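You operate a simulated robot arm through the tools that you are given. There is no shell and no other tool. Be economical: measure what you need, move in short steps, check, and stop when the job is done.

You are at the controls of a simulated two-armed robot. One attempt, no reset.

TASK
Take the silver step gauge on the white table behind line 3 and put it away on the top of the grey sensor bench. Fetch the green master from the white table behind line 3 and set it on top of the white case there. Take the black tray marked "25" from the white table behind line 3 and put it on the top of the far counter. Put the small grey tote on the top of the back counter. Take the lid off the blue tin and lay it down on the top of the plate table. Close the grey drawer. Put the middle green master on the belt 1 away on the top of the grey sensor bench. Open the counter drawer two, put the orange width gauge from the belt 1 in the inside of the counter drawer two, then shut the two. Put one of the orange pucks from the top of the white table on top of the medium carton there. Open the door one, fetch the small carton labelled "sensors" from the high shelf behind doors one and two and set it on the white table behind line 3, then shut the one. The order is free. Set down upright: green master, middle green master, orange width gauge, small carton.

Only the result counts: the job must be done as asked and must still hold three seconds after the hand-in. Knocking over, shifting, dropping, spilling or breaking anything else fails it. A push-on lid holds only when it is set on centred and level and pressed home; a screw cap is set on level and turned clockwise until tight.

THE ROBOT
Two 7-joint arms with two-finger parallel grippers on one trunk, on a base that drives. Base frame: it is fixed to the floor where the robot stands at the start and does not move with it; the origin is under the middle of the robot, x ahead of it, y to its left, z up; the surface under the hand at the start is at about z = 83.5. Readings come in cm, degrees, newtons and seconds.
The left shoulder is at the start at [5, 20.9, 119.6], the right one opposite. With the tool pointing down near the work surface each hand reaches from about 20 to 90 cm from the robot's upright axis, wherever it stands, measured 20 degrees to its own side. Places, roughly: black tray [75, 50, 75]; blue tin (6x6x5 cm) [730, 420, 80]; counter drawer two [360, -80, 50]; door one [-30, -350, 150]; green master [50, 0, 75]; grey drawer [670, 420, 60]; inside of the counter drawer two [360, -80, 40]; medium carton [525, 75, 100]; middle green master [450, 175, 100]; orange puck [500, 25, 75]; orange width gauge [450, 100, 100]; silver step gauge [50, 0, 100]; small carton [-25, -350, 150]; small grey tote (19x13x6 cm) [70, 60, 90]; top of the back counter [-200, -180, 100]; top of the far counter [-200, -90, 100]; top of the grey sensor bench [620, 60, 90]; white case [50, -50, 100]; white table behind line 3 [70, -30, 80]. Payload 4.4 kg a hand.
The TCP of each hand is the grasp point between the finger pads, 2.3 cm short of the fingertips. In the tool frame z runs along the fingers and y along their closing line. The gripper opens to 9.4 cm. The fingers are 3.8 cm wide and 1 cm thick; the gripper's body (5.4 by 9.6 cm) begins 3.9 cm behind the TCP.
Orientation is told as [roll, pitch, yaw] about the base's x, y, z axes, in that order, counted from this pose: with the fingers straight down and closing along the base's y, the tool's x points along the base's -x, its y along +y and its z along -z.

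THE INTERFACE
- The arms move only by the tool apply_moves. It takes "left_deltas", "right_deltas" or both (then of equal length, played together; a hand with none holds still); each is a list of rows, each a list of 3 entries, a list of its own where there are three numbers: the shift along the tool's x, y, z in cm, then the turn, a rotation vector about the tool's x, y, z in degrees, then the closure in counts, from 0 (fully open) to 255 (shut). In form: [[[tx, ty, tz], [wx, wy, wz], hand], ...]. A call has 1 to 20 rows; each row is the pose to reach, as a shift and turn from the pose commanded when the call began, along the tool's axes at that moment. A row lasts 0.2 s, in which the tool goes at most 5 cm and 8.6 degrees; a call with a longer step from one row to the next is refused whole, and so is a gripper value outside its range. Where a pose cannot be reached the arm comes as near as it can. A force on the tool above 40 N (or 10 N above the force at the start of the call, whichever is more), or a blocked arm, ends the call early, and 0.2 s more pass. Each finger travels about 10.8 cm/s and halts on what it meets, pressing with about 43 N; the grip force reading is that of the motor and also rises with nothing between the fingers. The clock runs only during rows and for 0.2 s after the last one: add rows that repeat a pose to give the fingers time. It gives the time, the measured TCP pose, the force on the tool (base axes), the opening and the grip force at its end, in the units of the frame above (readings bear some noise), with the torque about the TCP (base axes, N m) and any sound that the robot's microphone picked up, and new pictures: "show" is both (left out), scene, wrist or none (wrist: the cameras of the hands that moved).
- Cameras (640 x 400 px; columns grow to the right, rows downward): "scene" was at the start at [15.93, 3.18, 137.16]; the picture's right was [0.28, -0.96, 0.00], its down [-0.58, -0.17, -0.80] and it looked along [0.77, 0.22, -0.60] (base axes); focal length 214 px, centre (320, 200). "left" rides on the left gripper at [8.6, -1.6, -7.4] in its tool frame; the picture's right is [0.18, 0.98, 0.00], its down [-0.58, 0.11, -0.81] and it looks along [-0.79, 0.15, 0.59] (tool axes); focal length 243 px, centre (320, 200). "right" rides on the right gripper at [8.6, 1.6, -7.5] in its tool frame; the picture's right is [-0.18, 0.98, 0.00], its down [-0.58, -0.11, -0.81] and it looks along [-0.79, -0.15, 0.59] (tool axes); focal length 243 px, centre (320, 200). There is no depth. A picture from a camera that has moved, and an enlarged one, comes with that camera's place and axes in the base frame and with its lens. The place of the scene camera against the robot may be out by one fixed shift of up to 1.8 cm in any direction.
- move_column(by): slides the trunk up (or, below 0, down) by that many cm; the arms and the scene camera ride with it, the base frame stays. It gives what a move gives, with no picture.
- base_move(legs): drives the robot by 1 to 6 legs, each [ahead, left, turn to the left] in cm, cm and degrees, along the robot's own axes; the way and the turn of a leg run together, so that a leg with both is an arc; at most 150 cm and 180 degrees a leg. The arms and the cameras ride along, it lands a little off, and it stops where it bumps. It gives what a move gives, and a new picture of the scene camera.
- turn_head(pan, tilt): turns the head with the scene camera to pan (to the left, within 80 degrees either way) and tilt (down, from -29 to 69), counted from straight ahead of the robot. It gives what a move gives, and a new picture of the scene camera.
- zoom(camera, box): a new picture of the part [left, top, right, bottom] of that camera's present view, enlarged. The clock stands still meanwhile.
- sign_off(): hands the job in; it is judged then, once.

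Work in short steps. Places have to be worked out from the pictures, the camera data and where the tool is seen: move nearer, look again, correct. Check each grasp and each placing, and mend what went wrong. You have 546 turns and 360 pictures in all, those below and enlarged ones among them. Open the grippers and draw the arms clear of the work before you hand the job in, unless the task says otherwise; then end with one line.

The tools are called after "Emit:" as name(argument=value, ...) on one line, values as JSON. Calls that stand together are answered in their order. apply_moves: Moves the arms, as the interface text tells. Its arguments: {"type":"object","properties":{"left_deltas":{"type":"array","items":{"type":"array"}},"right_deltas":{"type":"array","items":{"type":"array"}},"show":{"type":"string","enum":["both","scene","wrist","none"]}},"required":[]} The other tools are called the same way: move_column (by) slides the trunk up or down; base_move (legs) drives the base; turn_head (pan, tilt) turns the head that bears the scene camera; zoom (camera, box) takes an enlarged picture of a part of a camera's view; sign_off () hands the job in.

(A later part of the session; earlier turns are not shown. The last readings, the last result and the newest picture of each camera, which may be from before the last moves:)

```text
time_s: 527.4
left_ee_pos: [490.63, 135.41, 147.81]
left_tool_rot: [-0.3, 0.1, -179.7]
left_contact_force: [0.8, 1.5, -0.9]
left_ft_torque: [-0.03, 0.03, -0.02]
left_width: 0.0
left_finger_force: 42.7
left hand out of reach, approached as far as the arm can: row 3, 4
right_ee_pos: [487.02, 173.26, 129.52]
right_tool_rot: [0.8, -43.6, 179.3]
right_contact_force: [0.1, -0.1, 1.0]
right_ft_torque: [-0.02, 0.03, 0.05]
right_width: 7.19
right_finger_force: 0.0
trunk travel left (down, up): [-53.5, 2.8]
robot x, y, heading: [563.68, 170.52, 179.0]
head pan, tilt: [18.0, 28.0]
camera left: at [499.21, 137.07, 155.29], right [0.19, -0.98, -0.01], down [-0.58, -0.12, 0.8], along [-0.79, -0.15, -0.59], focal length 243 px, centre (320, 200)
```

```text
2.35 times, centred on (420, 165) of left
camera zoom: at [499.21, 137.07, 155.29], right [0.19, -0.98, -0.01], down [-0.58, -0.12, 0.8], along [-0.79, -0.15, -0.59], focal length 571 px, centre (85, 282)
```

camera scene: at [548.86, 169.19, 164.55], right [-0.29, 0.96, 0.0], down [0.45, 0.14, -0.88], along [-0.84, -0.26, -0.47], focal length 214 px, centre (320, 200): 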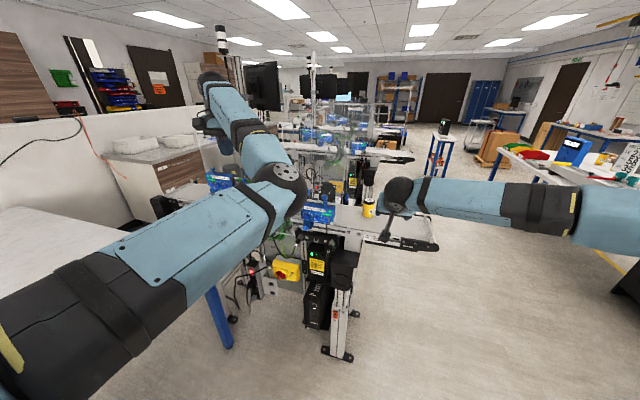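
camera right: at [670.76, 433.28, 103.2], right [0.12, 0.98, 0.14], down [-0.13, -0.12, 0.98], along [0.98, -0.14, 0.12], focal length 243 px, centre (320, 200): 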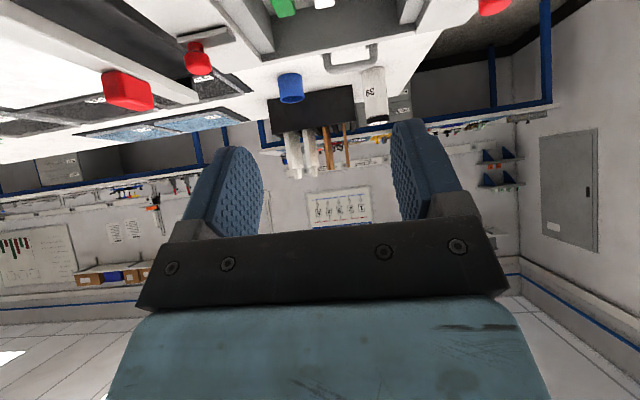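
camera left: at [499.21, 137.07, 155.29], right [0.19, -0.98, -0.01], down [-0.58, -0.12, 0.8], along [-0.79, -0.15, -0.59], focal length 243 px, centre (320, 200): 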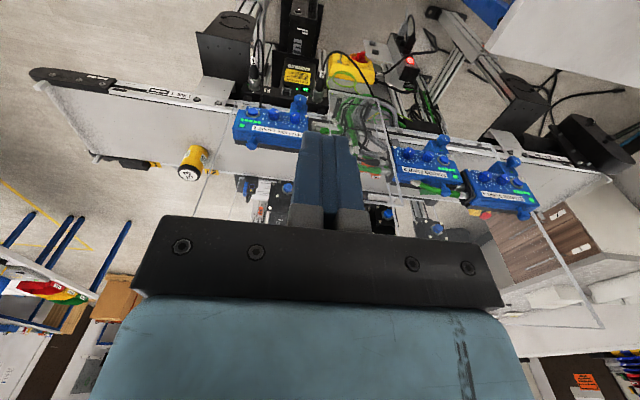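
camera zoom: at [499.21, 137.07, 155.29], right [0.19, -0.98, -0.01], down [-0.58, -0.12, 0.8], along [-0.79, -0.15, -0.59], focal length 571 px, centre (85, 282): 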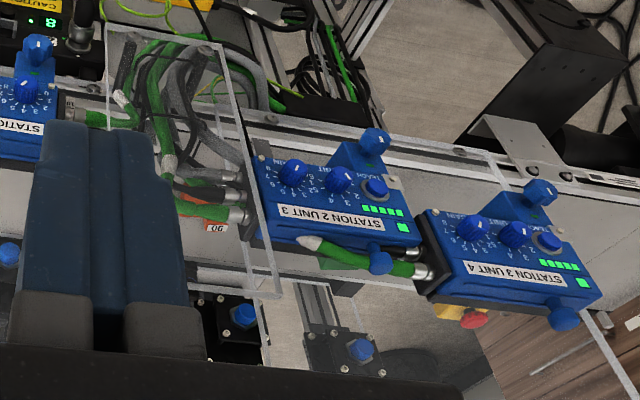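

To reach between the panes I need the left elbow back on its outer side. I back up, then turn the left hand clockwise so its wrist limit drags the elbow round.

Emit:
base_move(legs=[[-35, 0, 0.8]])

Emit:
apply_moves(left_deltas=[[[0, 0, 0], [0, 0, 8.5], 255], [[0, 0, 0], [0, 0, 17], 255], [[0, 0, 0], [0, 0, 25.5], 255], [[0, 0, 0], [0, 0, 34], 255], [[0, 0, 0], [0, 0, 42.5], 255], [[0, 0, 0], [0, 0, 51], 255], [[0, 0, 0], [0, 0, 59.5], 255], [[0, 0, 0], [0, 0, 68], 255], [[0, 0, 0], [0, 0, 76.5], 255], [[0, 0, 0], [0, 0, 85], 255], [[0, 0, 0], [0, 0, 93.5], 255], [[0, 0, 0], [0, 0, 102], 255], [[0, 0, 0], [0, 0, 110.5], 255], [[0, 0, 0], [0, 0, 119], 255]], show="scene")

```text
time_s: 529.6
left_ee_pos: [525.69, 134.21, 147.8]
left_tool_rot: [-0.4, 0.2, -178.8]
left_contact_force: [0.1, -0.1, 0.1]
left_ft_torque: [-0.01, -0.01, 0.05]
left_width: 0.02
left_finger_force: 42.1
right_ee_pos: [521.47, 171.91, 129.48]
right_tool_rot: [0.7, -43.5, 180.0]
right_contact_force: [0.2, 0.4, 0.4]
right_ft_torque: [0.01, -0.03, 0.01]
right_width: 7.19
right_finger_force: 0.1
trunk travel left (down, up): [-53.5, 2.8]
robot x, y, heading: [598.29, 170.68, 180.0]
head pan, tilt: [18.0, 28.0]
camera scene: at [583.24, 168.7, 164.52], right [-0.31, 0.95, 0.0], down [0.45, 0.14, -0.88], along [-0.84, -0.27, -0.47], focal length 214 px, centre (320, 200)
```

scene: 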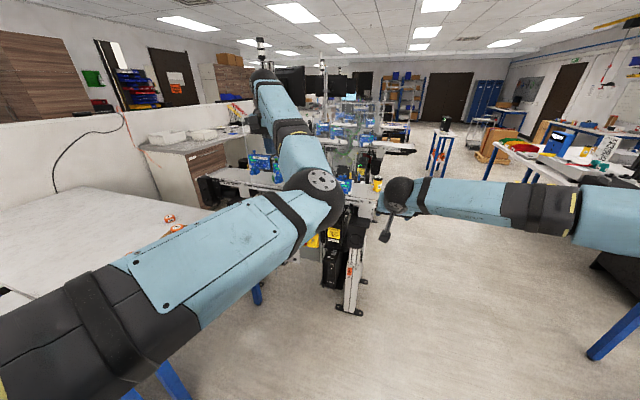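

```text
time_s: 532.6
left_ee_pos: [525.76, 134.2, 147.89]
left_tool_rot: [0.1, -0.3, 62.0]
left_contact_force: [0.1, 0.6, 0.0]
left_ft_torque: [-0.02, 0.0, -0.02]
left_width: 0.0
left_finger_force: 42.4
right_ee_pos: [521.64, 171.9, 129.54]
right_tool_rot: [0.7, -43.5, 179.9]
right_contact_force: [-0.5, 0.3, 0.5]
right_ft_torque: [-0.03, 0.01, 0.02]
right_width: 7.21
right_finger_force: 0.0
trunk travel left (down, up): [-53.5, 2.8]
robot x, y, heading: [597.8, 170.42, 180.0]
head pan, tilt: [18.0, 28.0]
camera scene: at [583.41, 168.7, 164.55], right [-0.31, 0.95, 0.0], down [0.45, 0.14, -0.88], along [-0.84, -0.27, -0.47], focal length 214 px, centre (320, 200)
```

scene: 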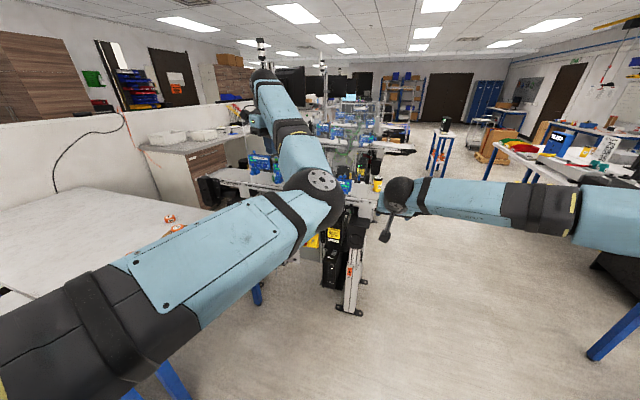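

The elbow has not moved yet; I keep turning the same way.

Emit:
apply_moves(left_deltas=[[[0, 0, 0], [0, 0, 8.5], 255], [[0, 0, 0], [0, 0, 17], 255], [[0, 0, 0], [0, 0, 25.5], 255], [[0, 0, 0], [0, 0, 34], 255], [[0, 0, 0], [0, 0, 42.5], 255], [[0, 0, 0], [0, 0, 51], 255], [[0, 0, 0], [0, 0, 59.5], 255], [[0, 0, 0], [0, 0, 68], 255], [[0, 0, 0], [0, 0, 76.5], 255], [[0, 0, 0], [0, 0, 85], 255], [[0, 0, 0], [0, 0, 93.5], 255], [[0, 0, 0], [0, 0, 102], 255], [[0, 0, 0], [0, 0, 110.5], 255], [[0, 0, 0], [0, 0, 119], 255]], show="scene")

```text
time_s: 535.8
left_ee_pos: [536.89, 142.91, 150.14]
left_tool_rot: [1.4, 1.1, -43.7]
left_contact_force: [0.0, 1.5, 1.0]
left_ft_torque: [-0.09, 0.04, 0.0]
left_width: 0.0
left_finger_force: 42.7
left hand out of reach, approached as far as the arm can: row 2, 3, 4, 5, 6, 7, 8, 9, 10, 11, 12, 13, 14
right_ee_pos: [521.85, 172.72, 129.76]
right_tool_rot: [1.5, -43.7, 179.6]
right_contact_force: [1.5, 1.6, -0.2]
right_ft_torque: [-0.08, -0.03, 0.08]
right_width: 7.2
right_finger_force: 0.1
trunk travel left (down, up): [-53.5, 2.8]
robot x, y, heading: [597.92, 170.86, 179.7]
head pan, tilt: [18.0, 28.0]
stopped in row 14 (left hand): the arm was blocked; the commanded pose is now the measured one
camera scene: at [583.68, 169.81, 164.6], right [-0.31, 0.95, -0.01], down [0.45, 0.14, -0.89], along [-0.84, -0.27, -0.47], focal length 214 px, centre (320, 200)
```

scene: 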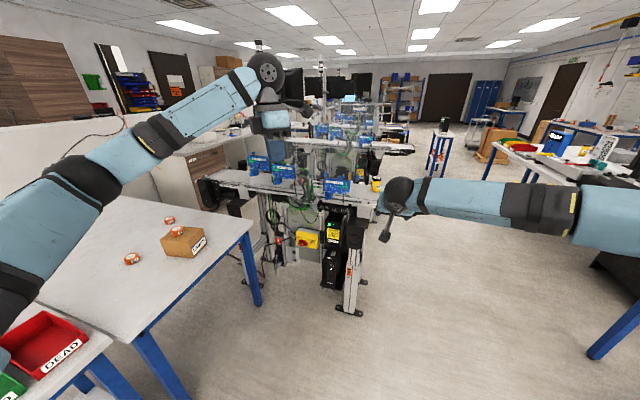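

The elbow swung to the outside. Now I turn the hand back counter-clockwise.

Emit:
apply_moves(left_deltas=[[[0, 0, 0], [0, 0, -8.5], 255], [[0, 0, 0], [0, 0, -17], 255], [[0, 0, 0], [0, 0, -25.5], 255], [[0, 0, 0], [0, 0, -34], 255], [[0, 0, 0], [0, 0, -42.5], 255], [[0, 0, 0], [0, 0, -51], 255], [[0, 0, 0], [0, 0, -59.5], 255], [[0, 0, 0], [0, 0, -68], 255], [[0, 0, 0], [0, 0, -76.5], 255], [[0, 0, 0], [0, 0, -85], 255], [[0, 0, 0], [0, 0, -93.5], 255], [[0, 0, 0], [0, 0, -102], 255], [[0, 0, 0], [0, 0, -110], 255]], show="none")

Emit:
apply_moves(left_deltas=[[[0, 0, 0], [0, 0, -8.5], 0], [[0, 0, 0], [0, 0, -17], 0], [[0, 0, 0], [0, 0, -25.5], 0], [[0, 0, 0], [0, 0, -34], 0], [[0, 0, 0], [0, 0, -42.5], 0], [[0, 0, 0], [0, 0, -51], 0], [[0, 0, 0], [0, 0, -59.5], 0], [[0, 0, 0], [0, 0, -68], 0], [[0, 0, 0], [0, 0, -76.5], 0], [[0, 0, 0], [0, 0, -85], 0], [[0, 0, 0], [0, 0, -93.5], 0], [[0, 0, 0], [0, 0, -102], 0], [[0, 0, 0], [0, 0, -110], 0], [[0, 0, 0], [0, 0, -113], 0]], show="scene")

```text
time_s: 538.6
left_ee_pos: [536.75, 141.79, 149.75]
left_tool_rot: [0.5, -2.1, 66.5]
left_contact_force: [0.5, 0.2, 0.2]
left_ft_torque: [0.02, 0.0, -0.02]
left_width: 0.0
left_finger_force: 42.1
right_ee_pos: [521.62, 171.72, 129.68]
right_tool_rot: [0.7, -43.6, -179.9]
right_contact_force: [0.1, 0.7, 0.1]
right_ft_torque: [0.01, 0.01, -0.02]
right_width: 7.2
right_finger_force: 0.0
trunk travel left (down, up): [-53.5, 2.8]
robot x, y, heading: [598.03, 170.9, 179.9]
head pan, tilt: [18.0, 28.0]
```

```text
time_s: 541.6
left_ee_pos: [536.69, 141.92, 149.8]
left_tool_rot: [-2.2, 0.2, 179.4]
left_contact_force: [0.0, 0.0, -0.6]
left_ft_torque: [0.01, 0.0, 0.0]
left_width: 9.41
left_finger_force: 0.0
right_ee_pos: [521.52, 171.78, 129.63]
right_tool_rot: [0.7, -43.6, -179.9]
right_contact_force: [-0.3, -0.6, 0.4]
right_ft_torque: [-0.03, -0.01, 0.01]
right_width: 7.17
right_finger_force: 0.0
trunk travel left (down, up): [-53.5, 2.8]
robot x, y, heading: [597.87, 170.64, 179.9]
head pan, tilt: [18.0, 28.0]
camera scene: at [583.4, 168.67, 164.55], right [-0.31, 0.95, 0.0], down [0.45, 0.14, -0.88], along [-0.84, -0.27, -0.47], focal length 214 px, centre (320, 200)
```

scene: 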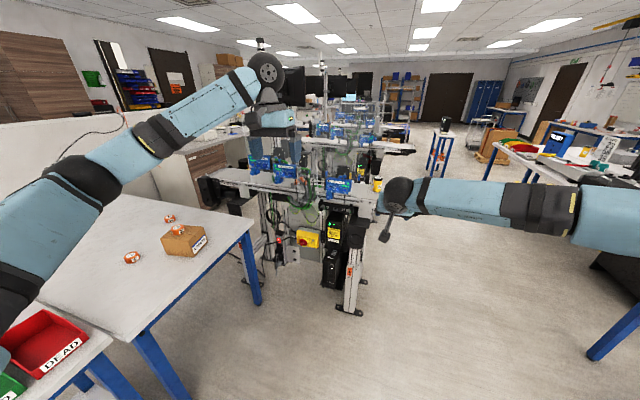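

The left arm is normal again. I move to about (553,132), bringing the left hand beside line 1 above the stations.

Emit:
base_move(legs=[[0, 38, 0], [44, 0, 0]])

Emit:
zoom(camera="left", box=[0, 0, 640, 400])

```text
time_s: 547.8
left_ee_pos: [493.03, 103.99, 149.82]
left_tool_rot: [-2.3, 0.2, 179.3]
left_contact_force: [0.2, 0.8, -0.2]
left_ft_torque: [0.04, 0.0, -0.01]
left_width: 9.41
left_finger_force: 0.1
right_ee_pos: [477.99, 133.87, 129.71]
right_tool_rot: [0.7, -43.6, 180.0]
right_contact_force: [0.0, 0.2, 0.7]
right_ft_torque: [0.02, 0.04, -0.02]
right_width: 7.2
right_finger_force: 0.0
trunk travel left (down, up): [-53.5, 2.8]
robot x, y, heading: [554.38, 132.77, 179.6]
head pan, tilt: [18.0, 28.0]
camera scene: at [539.81, 130.75, 164.57], right [-0.31, 0.95, 0.0], down [0.45, 0.14, -0.88], along [-0.84, -0.27, -0.47], focal length 214 px, centre (320, 200)
```

scene: 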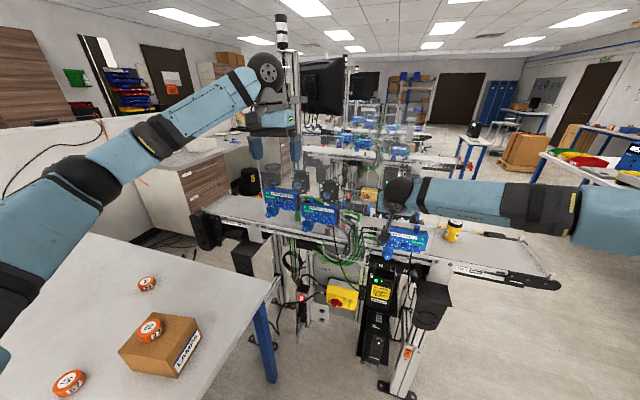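

```text
1.00 times, centred on (320, 200) of left (not enlarged: the box is as wide or as high as the picture)
camera zoom: at [501.68, 105.1, 157.43], right [0.17, -0.98, -0.04], down [-0.59, -0.13, 0.8], along [-0.79, -0.12, -0.6], focal length 243 px, centre (320, 200)
```

zoom: 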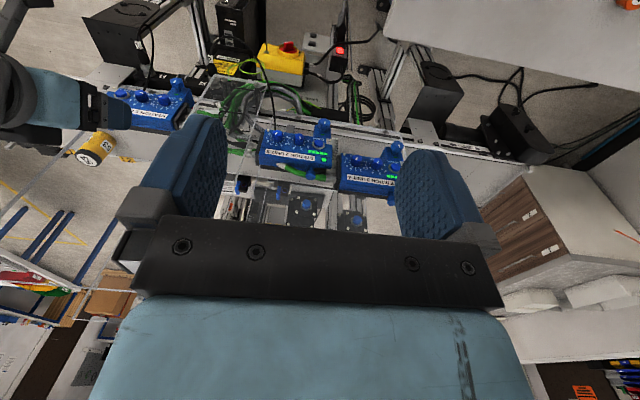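

I enlarge around the gauge.

Emit:
zoom(camera="left", box=[190, 70, 410, 235])

Emit:
zoom(camera="scene", box=[230, 130, 440, 280])

```text
2.42 times, centred on (300, 152) of left
camera zoom: at [501.68, 105.1, 157.43], right [0.17, -0.98, -0.04], down [-0.59, -0.13, 0.8], along [-0.79, -0.12, -0.6], focal length 588 px, centre (368, 315)
```

zoom: 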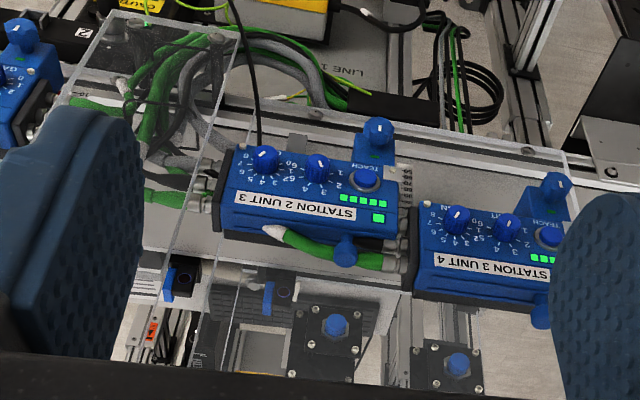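

```text
2.67 times, centred on (335, 205) of scene
camera zoom: at [539.81, 130.75, 164.57], right [-0.31, 0.95, 0.0], down [0.45, 0.14, -0.88], along [-0.84, -0.27, -0.47], focal length 572 px, centre (280, 187)
```

zoom: 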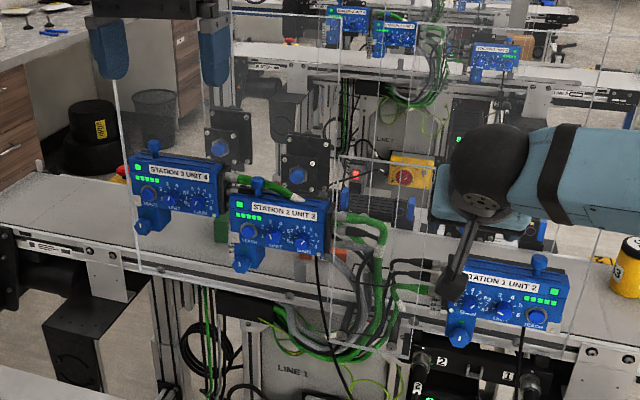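

The side panes (tops z≈130) force the forearm to come along the belt, which the right arm can do with its elbow over the belt. I tuck the left hand back and bring the right hand fingers-down to [491,112,155].

Emit:
apply_moves(left_deltas=[[[4, 2.4, 0], [0, 0, 0], 0], [[8, 4.8, 0], [0, 0, 0], 0], [[12, 7.2, 0], [0, 0, 0], 0], [[16, 9.6, 0], [0, 0, 0], 0], [[20, 12, 0], [0, 0, 0], 0], [[20, 12, 0], [0, 0, 0], 0], [[20, 12, 0], [0, 0, 0], 0], [[20, 12, 0], [0, 0, 0], 0], [[20, 12, 0], [0, 0, 0], 0]], right_deltas=[[[-0.9, 0, -3.1], [0, 4.85, 0], 0], [[-1.9, 0, -6.2], [0, 9.7, 0], 0], [[-2.8, 2, -9.3], [0, 14.5, 0], 0], [[-3.8, 5, -12.4], [0, 19.4, 0], 0], [[-4.7, 8.5, -15.4], [0, 24.2, 0], 0], [[-5.7, 12, -18.5], [0, 29, 0], 0], [[-6.6, 15.5, -21.6], [0, 34, 0], 0], [[-7.6, 19, -24.7], [0, 38.8, 0], 0], [[-8.5, 22, -27.8], [0, 43.6, 0], 0]], show="scene")

```text
time_s: 549.8
left_ee_pos: [513.06, 91.31, 149.28]
left_tool_rot: [-2.3, 0.2, 179.4]
left_contact_force: [-0.4, -0.2, 0.2]
left_ft_torque: [0.03, -0.04, 0.0]
left_width: 9.4
left_finger_force: 0.0
right_ee_pos: [491.31, 112.01, 155.74]
right_tool_rot: [0.4, 0.0, -179.6]
right_contact_force: [0.1, -0.7, -0.6]
right_ft_torque: [0.03, 0.03, -0.04]
right_width: 9.4
right_finger_force: 0.0
trunk travel left (down, up): [-53.5, 2.8]
robot x, y, heading: [554.12, 132.79, 179.9]
head pan, tilt: [18.0, 28.0]
camera scene: at [539.81, 130.45, 164.55], right [-0.31, 0.95, 0.0], down [0.45, 0.15, -0.88], along [-0.84, -0.27, -0.47], focal length 214 px, centre (320, 200)
```

scene: 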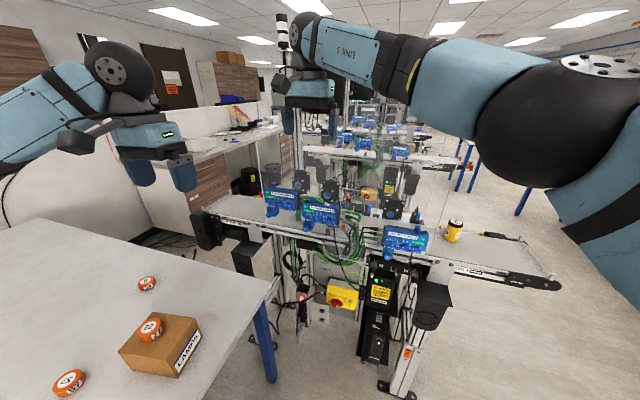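

I drive 40 ahead so the right hand hangs over the gauge, above all panes.

Emit:
base_move(legs=[[40, 0, 0]])

Emit:
zoom(camera="right", box=[0, 0, 640, 400])

```text
time_s: 552.3
left_ee_pos: [473.17, 91.76, 149.38]
left_tool_rot: [-2.2, 0.2, 179.3]
left_contact_force: [1.2, -0.2, 0.1]
left_ft_torque: [0.01, 0.0, -0.02]
left_width: 9.39
left_finger_force: 0.1
right_ee_pos: [451.29, 112.22, 155.89]
right_tool_rot: [0.6, -0.2, -179.4]
right_contact_force: [0.7, 0.5, 0.6]
right_ft_torque: [0.01, -0.01, 0.01]
right_width: 9.37
right_finger_force: 0.1
trunk travel left (down, up): [-53.5, 2.8]
robot x, y, heading: [514.09, 132.32, 180.1]
head pan, tilt: [18.0, 28.0]
camera scene: at [499.81, 130.79, 164.57], right [-0.31, 0.95, 0.0], down [0.45, 0.14, -0.88], along [-0.84, -0.27, -0.47], focal length 214 px, centre (320, 200)
```

scene: 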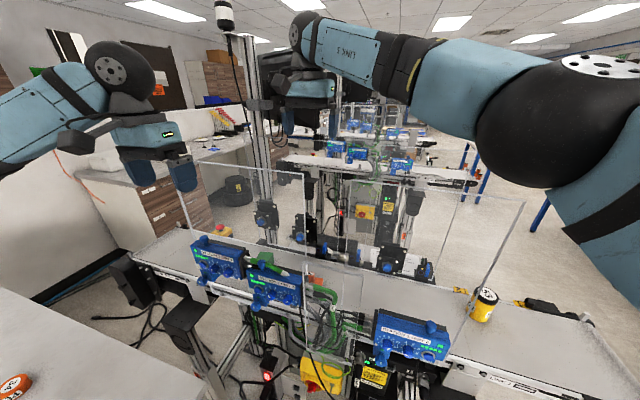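

```text
1.00 times, centred on (320, 200) of right (not enlarged: the box is as wide or as high as the picture)
camera zoom: at [459.92, 110.61, 163.4], right [-0.17, -0.98, 0.01], down [-0.58, 0.11, 0.81], along [-0.8, 0.13, -0.59], focal length 243 px, centre (320, 200)
```

zoom: 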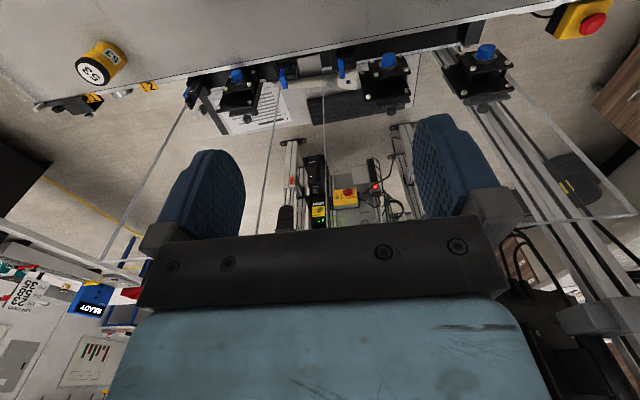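

The gauge is just outside the wrist view; I draw the right hand back 9 to see it.

Emit:
apply_moves(right_deltas=[[[4.5, 0, 0], [0, 0, 0], 0], [[9, 0, 0], [0, 0, 0], 0]], show="none")

Emit:
zoom(camera="right", box=[200, 0, 500, 150])

```text
time_s: 552.9
left_ee_pos: [473.27, 91.81, 149.43]
left_tool_rot: [-2.2, 0.2, 179.4]
left_contact_force: [0.8, -0.3, 0.4]
left_ft_torque: [-0.02, 0.02, 0.01]
left_width: 9.41
left_finger_force: 0.1
right_ee_pos: [460.41, 112.48, 155.91]
right_tool_rot: [0.6, -0.1, -179.5]
right_contact_force: [0.4, 0.5, -0.4]
right_ft_torque: [-0.02, -0.02, 0.01]
right_width: 9.41
right_finger_force: 0.0
trunk travel left (down, up): [-53.5, 2.8]
robot x, y, heading: [514.22, 132.79, 180.2]
head pan, tilt: [18.0, 28.0]
```

```text
2.13 times, centred on (350, 75) of right
camera zoom: at [469.02, 110.82, 163.49], right [-0.17, -0.98, 0.01], down [-0.58, 0.11, 0.81], along [-0.8, 0.13, -0.59], focal length 518 px, centre (256, 467)
```

zoom: 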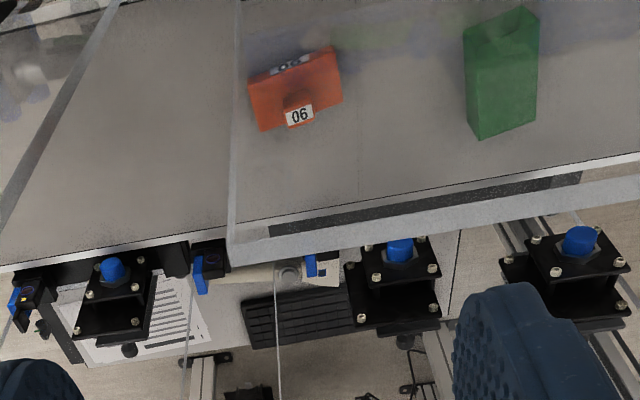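

I see the orange gauge (about 8.5 along y, 4.5 across x, near [449.5,109.5]) and a green block further on. I turn the right hand by +90° so it closes across x and looks along the belt.

Emit:
apply_moves(right_deltas=[[[-1, -1, 0], [0, 0, -8.2], 60], [[-2, -2, 0], [0, 0, -16.4], 60], [[-3, -3, 0], [0, 0, -24.5], 60], [[-4, -4, 0], [0, 0, -32.7], 60], [[-5, -5, 0], [0, 0, -40.9], 60], [[-6, -6, 0], [0, 0, -49], 60], [[-7, -7, 0], [0, 0, -57.3], 60], [[-8, -8, 0], [0, 0, -65.5], 60], [[-9, -9, 0], [0, 0, -73.6], 60], [[-10, -10, 0], [0, 0, -81.8], 60], [[-10, -10, 0], [0, 0, -90], 60]], show="both")

```text
time_s: 555.3
left_ee_pos: [473.07, 91.73, 149.33]
left_tool_rot: [-2.3, 0.2, 179.3]
left_contact_force: [0.9, 0.8, 0.1]
left_ft_torque: [-0.01, 0.0, -0.01]
left_width: 9.4
left_finger_force: 0.1
right_ee_pos: [469.45, 123.64, 153.08]
right_tool_rot: [0.0, -0.9, -91.6]
right_contact_force: [0.3, -0.4, 0.1]
right_ft_torque: [-0.02, 0.02, 0.01]
right_width: 7.17
right_finger_force: 0.1
right hand out of reach, approached as far as the arm can: row 8, 9, 10, 11
trunk travel left (down, up): [-53.5, 2.8]
robot x, y, heading: [514.07, 132.43, 179.9]
head pan, tilt: [18.0, 28.0]
camera scene: at [499.79, 130.85, 164.57], right [-0.31, 0.95, 0.0], down [0.45, 0.14, -0.88], along [-0.84, -0.27, -0.47], focal length 214 px, centre (320, 200)
camera right: at [471.32, 132.16, 160.37], right [0.98, -0.21, 0.0], down [-0.13, -0.56, 0.82], along [-0.17, -0.8, -0.58], focal length 243 px, centre (320, 200)
```

scene: 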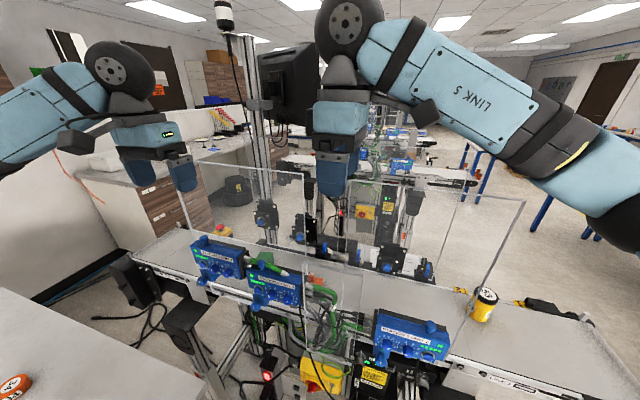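
right: 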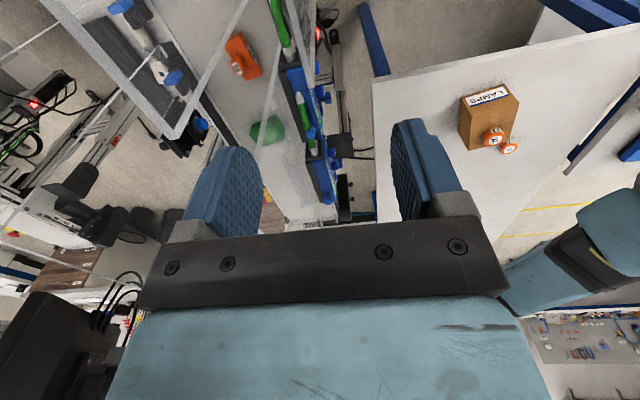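

The turn dragged the arm; I now bring the hand back over the belt, keeping this yaw.

Emit:
apply_moves(right_deltas=[[[0, -4, 0], [0, 0, 0], 60], [[0, -8, 0], [0, 0, 0], 60], [[0, -12, 0], [0, 0, 0], 60], [[-1, -16, 0], [0, 0, 0], 60], [[-2, -19, 0], [0, 0, 0], 60]], show="both")

```text
time_s: 556.5
left_ee_pos: [473.09, 91.69, 149.28]
left_tool_rot: [-2.3, 0.2, 179.3]
left_contact_force: [-0.4, -0.5, -0.5]
left_ft_torque: [-0.01, -0.01, 0.01]
left_width: 9.41
left_finger_force: 0.1
right_ee_pos: [470.52, 123.7, 152.63]
right_tool_rot: [0.0, -0.6, -89.7]
right_contact_force: [-0.3, 0.1, -0.2]
right_ft_torque: [-0.01, 0.01, -0.01]
right_width: 7.19
right_finger_force: 0.1
right hand out of reach, approached as far as the arm can: row 1, 2, 3, 4, 5
trunk travel left (down, up): [-53.5, 2.8]
robot x, y, heading: [514.26, 132.82, 180.1]
head pan, tilt: [18.0, 28.0]
camera scene: at [499.64, 130.79, 164.55], right [-0.31, 0.95, 0.0], down [0.45, 0.14, -0.88], along [-0.84, -0.27, -0.47], focal length 214 px, centre (320, 200)
camera right: at [472.12, 132.16, 160.07], right [0.98, -0.18, 0.0], down [-0.11, -0.57, 0.81], along [-0.14, -0.8, -0.58], focal length 243 px, centre (320, 200)
```

scene: 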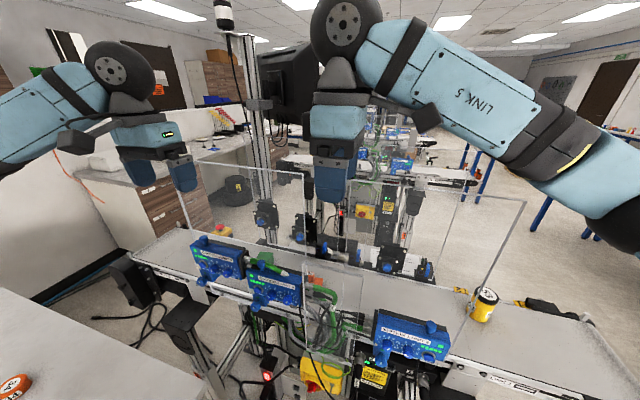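
right: 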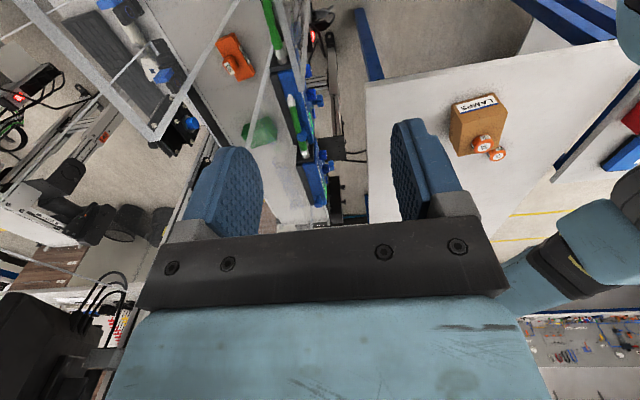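

That yaw is beyond the wrist's range; the opposite one (+90 world) worked earlier. I rotate the hand back clockwise by 180°.

Emit:
apply_moves(right_deltas=[[[0, 0, 0], [0, 0, 8.5], 60], [[0, 0, 0], [0, 0, 17], 60], [[0, 0, 0], [0, 0, 25.5], 60], [[0, 0, 0], [0, 0, 34], 60], [[0, 0, 0], [0, 0, 42.5], 60], [[0, 0, 0], [0, 0, 51], 60], [[0, 0, 0], [0, 0, 59.5], 60], [[0, 0, 0], [0, 0, 68], 60], [[0, 0, 0], [0, 0, 76.5], 60], [[0, 0, 0], [0, 0, 85], 60], [[0, 0, 0], [0, 0, 93.5], 60], [[0, 0, 0], [0, 0, 102], 60], [[0, 0, 0], [0, 0, 110.5], 60], [[0, 0, 0], [0, 0, 119], 60], [[0, 0, 0], [0, 0, 127.5], 60], [[0, 0, 0], [0, 0, 136], 60], [[0, 0, 0], [0, 0, 144.5], 60], [[0, 0, 0], [0, 0, 153], 60], [[0, 0, 0], [0, 0, 161.5], 60], [[0, 0, 0], [0, 0, 170], 60]], show="scene")

```text
time_s: 560.7
left_ee_pos: [472.96, 91.68, 149.27]
left_tool_rot: [-2.2, 0.2, 179.4]
left_contact_force: [-0.5, -0.7, 1.1]
left_ft_torque: [-0.03, -0.02, 0.01]
left_width: 9.41
left_finger_force: 0.1
right_ee_pos: [470.65, 123.8, 152.48]
right_tool_rot: [0.2, 0.5, 100.4]
right_contact_force: [-0.5, 0.2, -1.1]
right_ft_torque: [-0.01, 0.0, 0.01]
right_width: 7.18
right_finger_force: 0.1
trunk travel left (down, up): [-53.5, 2.8]
robot x, y, heading: [514.24, 132.77, 179.9]
head pan, tilt: [18.0, 28.0]
camera scene: at [499.65, 130.79, 164.55], right [-0.31, 0.95, 0.0], down [0.45, 0.14, -0.88], along [-0.84, -0.27, -0.47], focal length 214 px, centre (320, 200)
```

scene: 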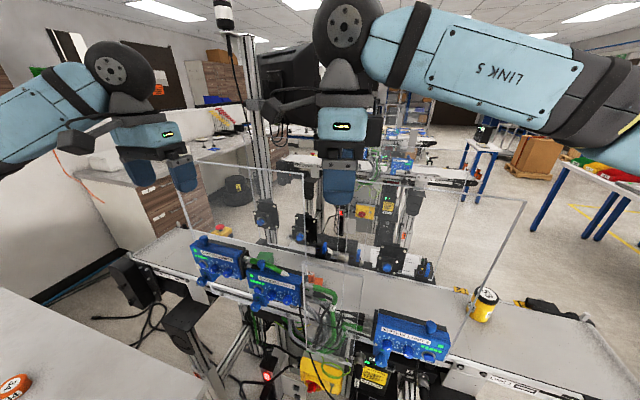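

Good. I move the hand over the belt corridor, then to above the gauge at [449.6,110], still at z≈152.

Emit:
apply_moves(right_deltas=[[[-0.9, 4.7, 0], [0, 0, 0], 0], [[-1.8, 9.4, 0], [0, 0, 0], 0], [[-2.7, 14.1, 0], [0, 0, 0], 0], [[-3.6, 18.8, 0], [0, 0, 0], 0], [[-3.8, 20.7, 0], [0, 0, 0], 0], [[0.5, 21.5, 0], [0, 0, 0], 0], [[5, 22.3, 0], [0, 0, 0], 0], [[9.8, 23.1, 0], [0, 0, 0], 0]], show="both")

```text
time_s: 562.5
left_ee_pos: [472.9, 91.55, 149.34]
left_tool_rot: [-2.1, 0.3, 179.3]
left_contact_force: [1.0, 0.7, -0.6]
left_ft_torque: [0.04, -0.01, 0.02]
left_width: 9.42
left_finger_force: 0.1
right_ee_pos: [449.66, 112.48, 152.57]
right_tool_rot: [0.3, 0.5, 100.6]
right_contact_force: [-0.3, -0.7, -0.7]
right_ft_torque: [-0.01, 0.04, -0.04]
right_width: 9.43
right_finger_force: 0.0
right hand out of reach, approached as far as the arm can: row 8
trunk travel left (down, up): [-53.5, 2.8]
robot x, y, heading: [514.09, 132.63, 180.2]
head pan, tilt: [18.0, 28.0]
camera scene: at [499.71, 130.68, 164.55], right [-0.31, 0.95, 0.0], down [0.45, 0.15, -0.88], along [-0.84, -0.27, -0.47], focal length 214 px, centre (320, 200)
camera right: at [449.68, 103.54, 160.14], right [-1.0, 0.0, 0.0], down [0.0, 0.6, 0.8], along [0.0, 0.8, -0.6], focal length 243 px, centre (320, 200)
```

scene: 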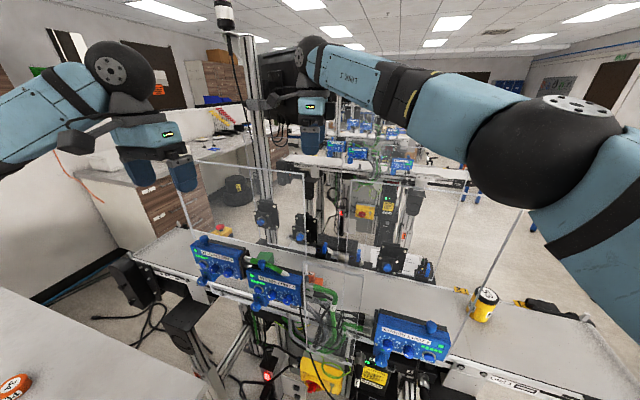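
right: 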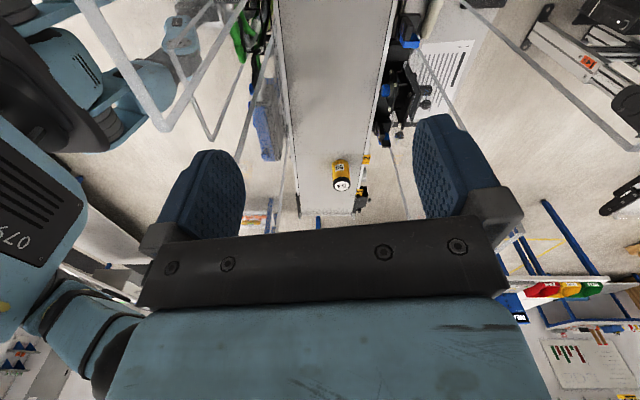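

The corridor is clear down to the belt (P1 end at [462,115], P0 at 466). I retract the left hand a bit and lower the trunk 24, bringing the right hand to z≈128.

Emit:
apply_moves(left_deltas=[[[4, 0, -4], [0, 0, 0], 0], [[8, 0, -8], [0, 0, 0], 0], [[12, 0, -12], [0, 0, 0], 0], [[16, 0, -14], [0, 0, 0], 0]], show="none")

Emit:
move_column(by=-24)

Emit:
zoom(camera="right", box=[0, 0, 640, 400])

```text
refused: row 1 steps farther than a row can; nothing moved
```

```text
time_s: 564.6
left_ee_pos: [474.86, 91.5, 128.32]
left_tool_rot: [-2.3, -0.6, 179.4]
left_contact_force: [-0.6, -0.4, -0.3]
left_ft_torque: [0.02, 0.05, 0.02]
left_width: 9.39
left_finger_force: 0.0
right_ee_pos: [452.66, 112.76, 139.5]
right_tool_rot: [8.1, 0.1, 100.2]
right_contact_force: [-29.7, -1.1, -14.8]
right_ft_torque: [0.17, -0.35, -0.28]
right_width: 8.2
right_finger_force: 0.1
trunk travel left (down, up): [-32.0, 24.3]
robot x, y, heading: [514.22, 132.79, -180.4]
head pan, tilt: [18.0, 28.0]
stopped: the force on the tool passed its limit at 61 N (the readings are from after the stop); the commanded pose is now the measured one
```

```text
1.00 times, centred on (320, 200) of right (not enlarged: the box is as wide or as high as the picture)
camera zoom: at [453.64, 104.05, 147.12], right [-0.99, 0.01, 0.14], down [0.11, 0.61, 0.78], along [-0.08, 0.79, -0.61], focal length 243 px, centre (320, 200)
```

zoom: 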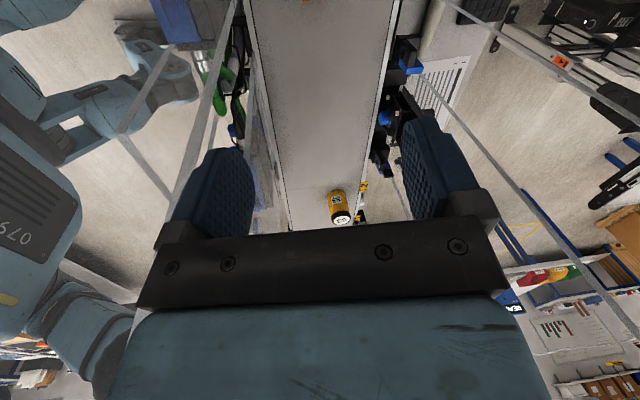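

A finger met the near pane, which is closer (x≈456) than I thought. I raise the trunk back at once and look.

Emit:
move_column(by=20)

Emit:
zoom(camera="right", box=[100, 0, 500, 250])

Emit:
zoom(camera="scene", box=[160, 140, 540, 380])

```text
time_s: 566.7
left_ee_pos: [472.93, 91.5, 147.71]
left_tool_rot: [-2.2, 0.3, 179.4]
left_contact_force: [0.1, 0.3, 0.2]
left_ft_torque: [-0.02, 0.0, -0.02]
left_width: 9.35
left_finger_force: 0.0
right_ee_pos: [450.19, 113.01, 157.94]
right_tool_rot: [6.3, 0.4, 99.9]
right_contact_force: [-0.5, 0.3, -0.5]
right_ft_torque: [0.02, 0.01, 0.0]
right_width: 9.41
right_finger_force: 0.1
trunk travel left (down, up): [-52.0, 4.3]
robot x, y, heading: [514.24, 132.69, 180.0]
head pan, tilt: [18.0, 28.0]
```

```text
1.60 times, centred on (300, 125) of right
camera zoom: at [450.93, 104.27, 165.59], right [-0.99, 0.01, 0.11], down [0.09, 0.61, 0.79], along [-0.06, 0.79, -0.61], focal length 388 px, centre (352, 320)
```

zoom: 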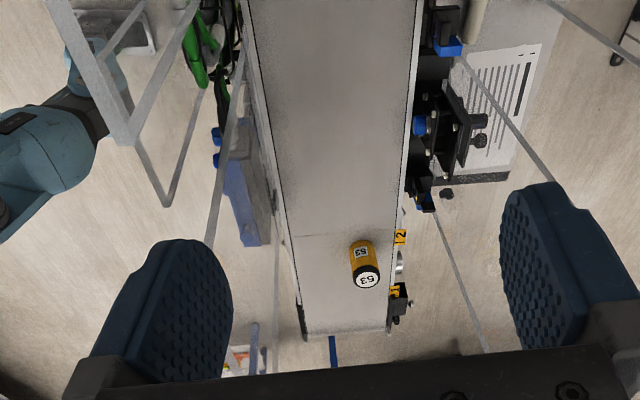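

```text
1.67 times, centred on (350, 260) of scene
camera zoom: at [499.62, 130.73, 163.05], right [-0.31, 0.95, 0.0], down [0.45, 0.15, -0.88], along [-0.84, -0.27, -0.47], focal length 358 px, centre (270, 100)
```

zoom: 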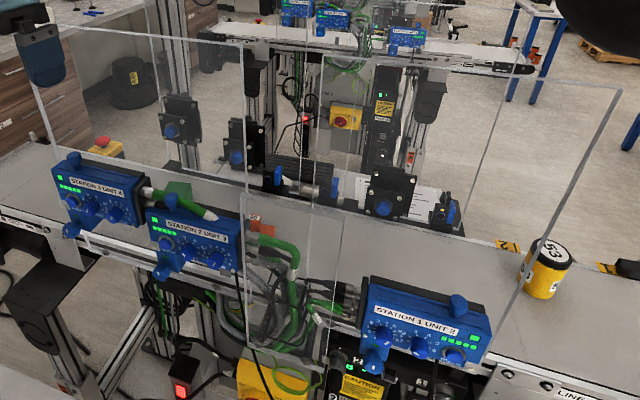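

The near panes A/B (tops ≈147) block the forearm from this side. A stance at the belt's end, turned left so the right shoulder leads, lets the forearm run along inside the panes. I back out, go round, and turn there.

Emit:
base_move(legs=[[-46, 0, 0], [0, -114, 0], [0, 0, 130]])

```text
time_s: 584.7
left_ee_pos: [617.79, 240.73, 147.77]
left_tool_rot: [-2.3, 0.3, -51.4]
left_contact_force: [0.4, -0.2, -0.3]
left_ft_torque: [-0.02, -0.01, -0.03]
left_width: 9.41
left_finger_force: 0.1
right_ee_pos: [615.54, 209.68, 157.85]
right_tool_rot: [6.3, 0.3, -130.7]
right_contact_force: [-0.3, -0.4, -0.5]
right_ft_torque: [0.03, -0.01, 0.02]
right_width: 9.41
right_finger_force: 0.1
trunk travel left (down, up): [-52.0, 4.3]
robot x, y, heading: [559.92, 246.92, -50.7]
head pan, tilt: [18.0, 28.0]
camera scene: at [572.51, 237.36, 163.05], right [-0.54, -0.84, 0.0], down [-0.39, 0.25, -0.88], along [0.74, -0.48, -0.47], focal length 214 px, centre (320, 200)
```

scene: 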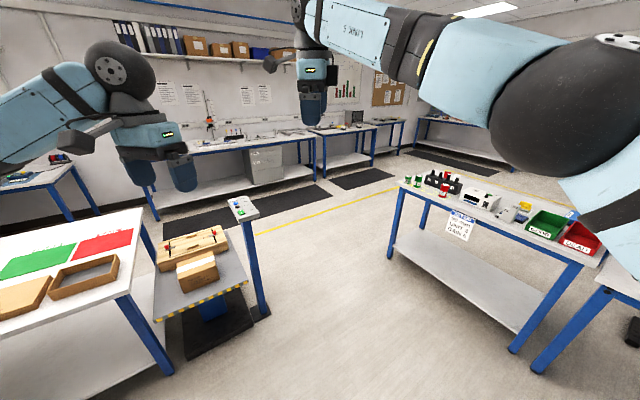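

I slide towards the belt's end, stopping at about (480,240), and look towards the belt.

Emit:
base_move(legs=[[-45, -66, 0]])

Emit:
turn_head(pan=-45, tilt=35)

```text
time_s: 590.9
left_ee_pos: [538.97, 234.53, 147.66]
left_tool_rot: [-2.2, 0.4, -50.9]
left_contact_force: [0.8, -0.2, 0.0]
left_ft_torque: [0.02, -0.01, 0.0]
left_width: 9.39
left_finger_force: 0.0
right_ee_pos: [537.18, 203.37, 157.9]
right_tool_rot: [6.3, 0.3, -130.4]
right_contact_force: [-0.1, 0.0, 0.5]
right_ft_torque: [-0.02, 0.02, -0.01]
right_width: 9.39
right_finger_force: 0.0
trunk travel left (down, up): [-52.0, 4.3]
robot x, y, heading: [480.75, 239.92, -50.2]
head pan, tilt: [18.0, 28.0]
camera scene: at [493.99, 230.8, 163.04], right [-0.53, -0.85, 0.0], down [-0.4, 0.25, -0.88], along [0.75, -0.47, -0.47], focal length 214 px, centre (320, 200)
```

scene: 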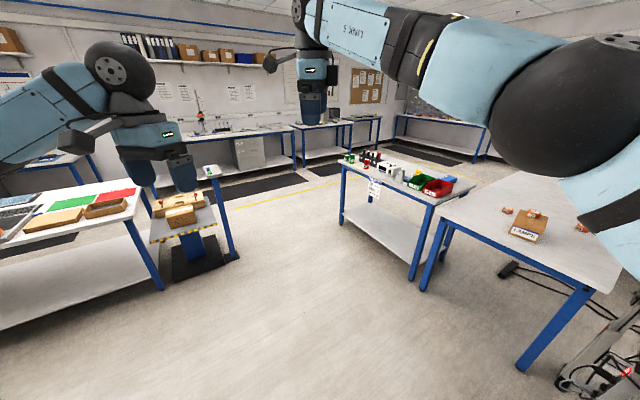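

```text
time_s: 592.2
left_ee_pos: [539.1, 234.74, 147.67]
left_tool_rot: [-2.3, 0.3, -50.9]
left_contact_force: [0.0, 0.4, -0.5]
left_ft_torque: [-0.02, -0.05, 0.02]
left_width: 9.4
left_finger_force: 0.1
right_ee_pos: [537.11, 203.61, 157.86]
right_tool_rot: [6.3, 0.4, -130.3]
right_contact_force: [0.0, -0.1, 0.6]
right_ft_torque: [0.04, -0.01, 0.0]
right_width: 9.39
right_finger_force: 0.0
trunk travel left (down, up): [-52.0, 4.3]
robot x, y, heading: [481.24, 239.99, -50.3]
head pan, tilt: [-45.0, 35.0]
camera scene: at [485.42, 226.9, 161.95], right [-1.0, 0.09, 0.0], down [0.05, 0.57, -0.82], along [-0.07, -0.82, -0.57], focal length 214 px, centre (320, 200)
```

scene: 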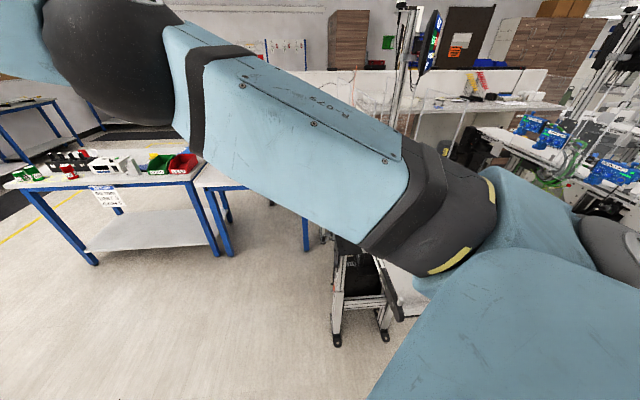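

I swing the right hand to the right of the robot's front (still at z≈158) and turn its yaw so the fingers will point along −y.

Emit:
apply_moves(right_deltas=[[[-4.4, -1.2, 0], [0.6, 0, -4], 60], [[-8.7, -2.4, 0], [1.3, 0, -8], 60], [[-13.1, -3.6, 0], [1.9, 0, -12], 60], [[-17.5, -4.8, 0], [2.5, 0, -16], 60], [[-21.9, -6, 0], [3.2, 0, -20], 60], [[-26.2, -7.2, 0], [3.8, 0, -24], 60], [[-30.6, -8.4, 0], [4.4, 0, -28], 60], [[-35, -9.6, 0], [5, 0, -32], 60], [[-39.3, -10.8, 0], [5.7, 0, -36], 60], [[-43.7, -12, 0], [6.3, 0, -40], 60]], show="scene")

```text
time_s: 594.4
left_ee_pos: [538.91, 234.61, 147.83]
left_tool_rot: [-2.1, 0.3, -50.9]
left_contact_force: [-0.4, 0.2, -0.2]
left_ft_torque: [0.0, -0.02, 0.03]
left_width: 9.42
left_finger_force: 0.1
right_ee_pos: [499.34, 177.68, 156.08]
right_tool_rot: [-0.5, -1.5, -90.3]
right_contact_force: [-1.0, -1.0, -0.4]
right_ft_torque: [0.04, -0.05, 0.01]
right_width: 7.18
right_finger_force: 0.0
trunk travel left (down, up): [-52.0, 4.3]
robot x, y, heading: [480.85, 240.1, -50.4]
head pan, tilt: [-45.0, 35.0]
camera scene: at [485.12, 226.79, 161.95], right [-1.0, 0.09, 0.0], down [0.05, 0.57, -0.82], along [-0.07, -0.82, -0.57], focal length 214 px, centre (320, 200)
```

scene: 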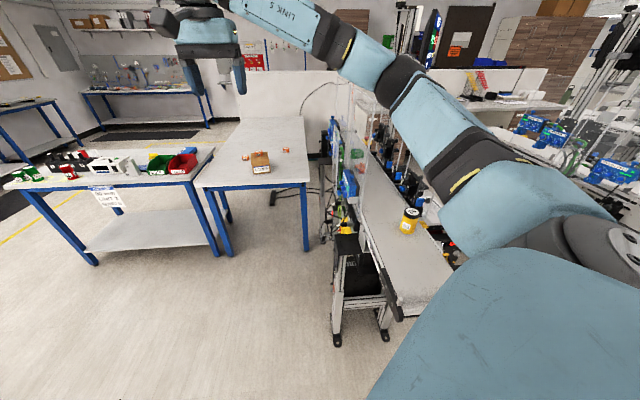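

Now the arm lies towards the belt. I move the base to about (465,217) beside the belt's end.

Emit:
base_move(legs=[[7.5, -27, 0]])

```text
time_s: 597.4
left_ee_pos: [522.59, 213.41, 148.1]
left_tool_rot: [-2.6, -0.4, -51.0]
left_contact_force: [0.1, 0.4, -0.3]
left_ft_torque: [0.02, 0.01, -0.02]
left_width: 9.41
left_finger_force: 0.0
right_ee_pos: [483.09, 157.02, 157.2]
right_tool_rot: [-0.5, -2.7, -90.6]
right_contact_force: [0.7, 0.1, -1.1]
right_ft_torque: [0.0, 0.01, 0.01]
right_width: 7.18
right_finger_force: 0.0
trunk travel left (down, up): [-52.0, 4.3]
robot x, y, heading: [465.56, 217.15, -50.5]
head pan, tilt: [-45.0, 35.0]
camera scene: at [468.94, 206.13, 162.23], right [-1.0, 0.1, 0.0], down [0.06, 0.56, -0.83], along [-0.08, -0.82, -0.56], focal length 214 px, centre (320, 200)
```

scene: 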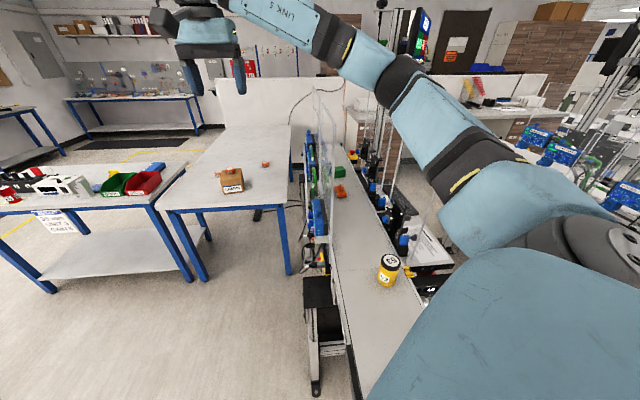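

No bump, and the head camera now looks down the corridor to the gauge. I enlarge it.

Emit:
zoom(camera="scene", box=[290, 120, 450, 300])

```text
2.22 times, centred on (370, 210) of scene
camera zoom: at [468.94, 206.13, 162.23], right [-1.0, 0.1, 0.0], down [0.06, 0.56, -0.83], along [-0.08, -0.82, -0.56], focal length 477 px, centre (209, 178)
```

zoom: 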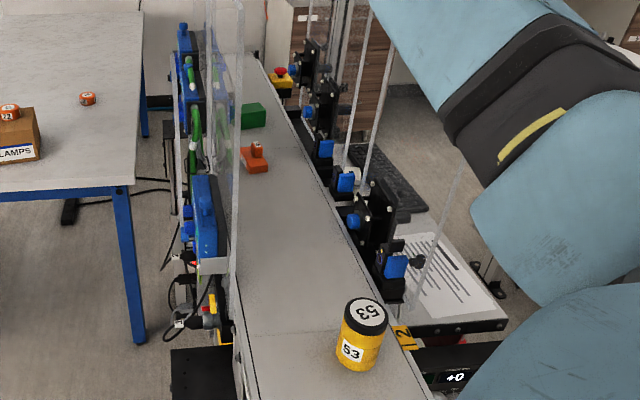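

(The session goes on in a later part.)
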